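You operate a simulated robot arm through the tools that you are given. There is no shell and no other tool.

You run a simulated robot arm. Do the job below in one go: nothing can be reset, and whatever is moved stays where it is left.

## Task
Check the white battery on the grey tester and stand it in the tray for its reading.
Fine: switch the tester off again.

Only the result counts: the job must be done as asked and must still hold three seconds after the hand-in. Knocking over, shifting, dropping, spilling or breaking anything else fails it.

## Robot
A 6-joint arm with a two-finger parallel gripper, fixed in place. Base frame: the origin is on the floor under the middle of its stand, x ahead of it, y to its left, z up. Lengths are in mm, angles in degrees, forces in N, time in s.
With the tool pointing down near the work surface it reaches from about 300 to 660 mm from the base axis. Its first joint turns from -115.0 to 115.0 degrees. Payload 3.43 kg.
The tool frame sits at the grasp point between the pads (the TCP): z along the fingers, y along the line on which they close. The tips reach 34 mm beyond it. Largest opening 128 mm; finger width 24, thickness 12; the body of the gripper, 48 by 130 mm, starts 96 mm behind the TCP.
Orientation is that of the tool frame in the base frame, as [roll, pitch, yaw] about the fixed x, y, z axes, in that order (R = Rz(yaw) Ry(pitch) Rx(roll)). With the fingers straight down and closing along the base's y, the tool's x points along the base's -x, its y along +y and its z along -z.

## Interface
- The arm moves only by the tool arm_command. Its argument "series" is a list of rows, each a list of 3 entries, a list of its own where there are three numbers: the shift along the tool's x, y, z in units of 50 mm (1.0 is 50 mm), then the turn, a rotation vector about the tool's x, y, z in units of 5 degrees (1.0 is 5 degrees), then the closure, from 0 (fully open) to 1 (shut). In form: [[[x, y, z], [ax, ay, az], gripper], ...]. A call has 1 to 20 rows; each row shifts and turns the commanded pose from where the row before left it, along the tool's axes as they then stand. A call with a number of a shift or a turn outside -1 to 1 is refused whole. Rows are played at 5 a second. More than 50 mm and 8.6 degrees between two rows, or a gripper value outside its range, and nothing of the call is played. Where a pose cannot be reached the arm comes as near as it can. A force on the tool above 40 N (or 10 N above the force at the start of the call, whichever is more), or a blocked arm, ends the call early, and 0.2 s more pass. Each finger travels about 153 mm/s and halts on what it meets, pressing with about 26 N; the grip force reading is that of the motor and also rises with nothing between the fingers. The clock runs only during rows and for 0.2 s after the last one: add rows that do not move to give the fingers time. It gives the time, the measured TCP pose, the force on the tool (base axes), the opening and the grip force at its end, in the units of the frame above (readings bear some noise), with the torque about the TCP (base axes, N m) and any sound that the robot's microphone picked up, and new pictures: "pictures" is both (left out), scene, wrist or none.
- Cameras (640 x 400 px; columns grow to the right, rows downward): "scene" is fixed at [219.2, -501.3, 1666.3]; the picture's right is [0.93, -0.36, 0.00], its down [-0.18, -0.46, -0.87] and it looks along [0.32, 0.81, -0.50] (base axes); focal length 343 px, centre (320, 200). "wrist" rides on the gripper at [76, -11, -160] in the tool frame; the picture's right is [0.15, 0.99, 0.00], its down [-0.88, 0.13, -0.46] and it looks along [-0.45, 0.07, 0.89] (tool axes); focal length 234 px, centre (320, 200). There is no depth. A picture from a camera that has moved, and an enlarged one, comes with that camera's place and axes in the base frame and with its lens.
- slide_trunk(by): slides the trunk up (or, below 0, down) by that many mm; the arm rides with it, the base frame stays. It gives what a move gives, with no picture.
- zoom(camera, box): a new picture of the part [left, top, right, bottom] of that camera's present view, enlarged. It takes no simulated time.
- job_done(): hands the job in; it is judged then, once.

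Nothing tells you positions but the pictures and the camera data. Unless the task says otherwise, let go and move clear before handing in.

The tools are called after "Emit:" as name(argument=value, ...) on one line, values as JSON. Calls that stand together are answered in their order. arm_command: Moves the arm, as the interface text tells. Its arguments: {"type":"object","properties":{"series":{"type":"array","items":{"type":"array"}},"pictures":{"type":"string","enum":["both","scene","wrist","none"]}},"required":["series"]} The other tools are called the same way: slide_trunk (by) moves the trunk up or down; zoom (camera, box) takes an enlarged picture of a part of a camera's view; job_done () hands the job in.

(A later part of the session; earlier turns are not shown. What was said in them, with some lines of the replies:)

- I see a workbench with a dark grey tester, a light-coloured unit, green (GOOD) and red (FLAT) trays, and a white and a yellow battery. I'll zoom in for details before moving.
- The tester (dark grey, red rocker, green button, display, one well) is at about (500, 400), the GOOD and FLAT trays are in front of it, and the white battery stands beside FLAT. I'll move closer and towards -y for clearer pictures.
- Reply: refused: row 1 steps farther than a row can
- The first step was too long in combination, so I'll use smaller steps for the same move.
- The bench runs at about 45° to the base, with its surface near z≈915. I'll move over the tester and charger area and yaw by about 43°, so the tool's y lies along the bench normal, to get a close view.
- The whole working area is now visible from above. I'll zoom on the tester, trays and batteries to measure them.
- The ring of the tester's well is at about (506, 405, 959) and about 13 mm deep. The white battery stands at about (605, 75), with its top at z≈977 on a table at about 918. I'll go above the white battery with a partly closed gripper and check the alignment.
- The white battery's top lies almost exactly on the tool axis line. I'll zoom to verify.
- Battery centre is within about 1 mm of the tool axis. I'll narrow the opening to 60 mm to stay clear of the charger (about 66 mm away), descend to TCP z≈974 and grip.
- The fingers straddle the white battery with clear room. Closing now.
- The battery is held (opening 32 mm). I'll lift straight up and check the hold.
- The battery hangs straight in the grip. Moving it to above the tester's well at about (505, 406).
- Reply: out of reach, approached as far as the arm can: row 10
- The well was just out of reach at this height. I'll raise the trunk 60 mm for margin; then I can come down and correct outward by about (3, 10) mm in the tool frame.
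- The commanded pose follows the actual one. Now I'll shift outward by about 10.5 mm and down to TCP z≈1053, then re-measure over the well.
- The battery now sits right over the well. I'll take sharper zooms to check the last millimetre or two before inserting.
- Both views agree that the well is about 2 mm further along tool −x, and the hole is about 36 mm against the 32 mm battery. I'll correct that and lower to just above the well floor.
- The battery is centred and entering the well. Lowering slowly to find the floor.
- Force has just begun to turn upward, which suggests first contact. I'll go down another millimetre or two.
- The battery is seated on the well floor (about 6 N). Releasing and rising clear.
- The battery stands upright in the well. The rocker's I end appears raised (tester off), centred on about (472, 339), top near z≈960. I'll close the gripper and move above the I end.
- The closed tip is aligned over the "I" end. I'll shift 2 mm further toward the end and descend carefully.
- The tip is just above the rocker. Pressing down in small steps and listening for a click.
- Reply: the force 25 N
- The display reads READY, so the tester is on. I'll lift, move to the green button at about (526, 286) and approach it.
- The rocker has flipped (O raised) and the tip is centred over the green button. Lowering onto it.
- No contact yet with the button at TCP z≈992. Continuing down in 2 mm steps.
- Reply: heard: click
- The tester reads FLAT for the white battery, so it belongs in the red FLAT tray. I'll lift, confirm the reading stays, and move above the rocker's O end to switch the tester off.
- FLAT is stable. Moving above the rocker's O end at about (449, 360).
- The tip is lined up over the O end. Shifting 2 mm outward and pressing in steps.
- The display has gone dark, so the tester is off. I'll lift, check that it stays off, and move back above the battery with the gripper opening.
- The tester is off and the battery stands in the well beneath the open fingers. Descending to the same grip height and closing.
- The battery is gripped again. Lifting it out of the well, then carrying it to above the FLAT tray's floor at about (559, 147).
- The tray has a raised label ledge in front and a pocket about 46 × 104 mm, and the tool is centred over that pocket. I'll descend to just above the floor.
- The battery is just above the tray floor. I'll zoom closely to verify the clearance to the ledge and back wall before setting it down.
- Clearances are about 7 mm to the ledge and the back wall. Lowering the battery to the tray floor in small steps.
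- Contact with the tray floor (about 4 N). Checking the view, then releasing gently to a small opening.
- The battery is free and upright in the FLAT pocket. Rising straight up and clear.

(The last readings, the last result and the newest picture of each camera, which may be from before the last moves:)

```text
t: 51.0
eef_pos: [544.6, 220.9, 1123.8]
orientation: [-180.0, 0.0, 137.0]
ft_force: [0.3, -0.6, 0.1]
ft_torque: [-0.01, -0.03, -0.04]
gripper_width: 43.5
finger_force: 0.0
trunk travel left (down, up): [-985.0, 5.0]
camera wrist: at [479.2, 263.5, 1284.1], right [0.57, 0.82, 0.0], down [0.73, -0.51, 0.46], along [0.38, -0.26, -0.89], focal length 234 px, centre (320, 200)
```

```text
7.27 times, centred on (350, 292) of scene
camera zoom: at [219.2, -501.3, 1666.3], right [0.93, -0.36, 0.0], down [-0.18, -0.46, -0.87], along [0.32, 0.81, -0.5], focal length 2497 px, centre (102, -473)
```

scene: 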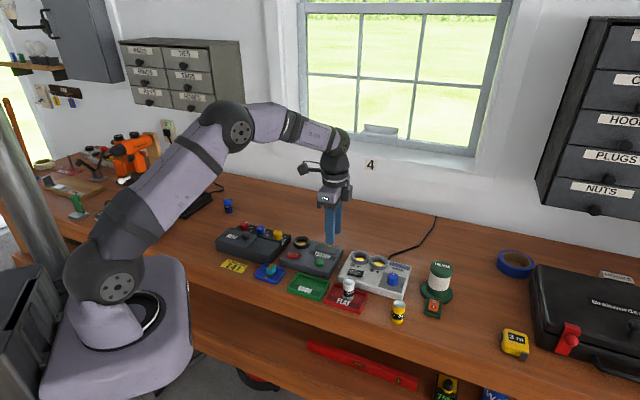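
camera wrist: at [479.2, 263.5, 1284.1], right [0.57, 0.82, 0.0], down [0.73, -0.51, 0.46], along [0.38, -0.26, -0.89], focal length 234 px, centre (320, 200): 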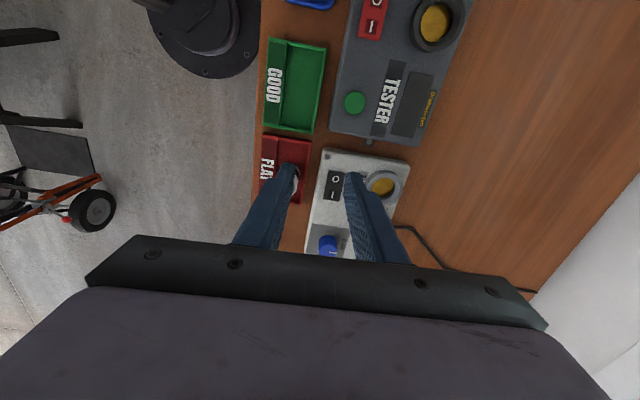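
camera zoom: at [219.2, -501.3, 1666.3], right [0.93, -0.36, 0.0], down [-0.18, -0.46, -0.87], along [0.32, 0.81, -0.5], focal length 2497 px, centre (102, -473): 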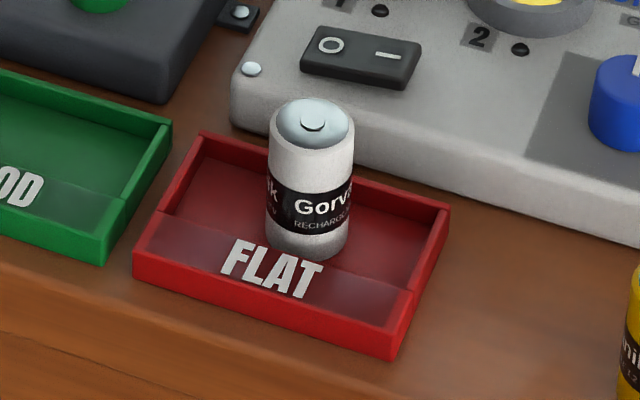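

The white battery stands upright in the red FLAT tray, matching its FLAT reading. The tester's display is dark with its rocker back on O, everything else is where it was, and the gripper is clear, so I'm handing in.

Emit:
job_done()

```text
The job is handed in.
```

The white battery tested FLAT and now stands upright in the red FLAT tray. I switched the tester off again afterwards. Its display is dark and the rocker is back on O.

The last pictures show the other things on the bench where they started. The gripper was empty and clear when I handed the job in, and no verdict has come back yet.
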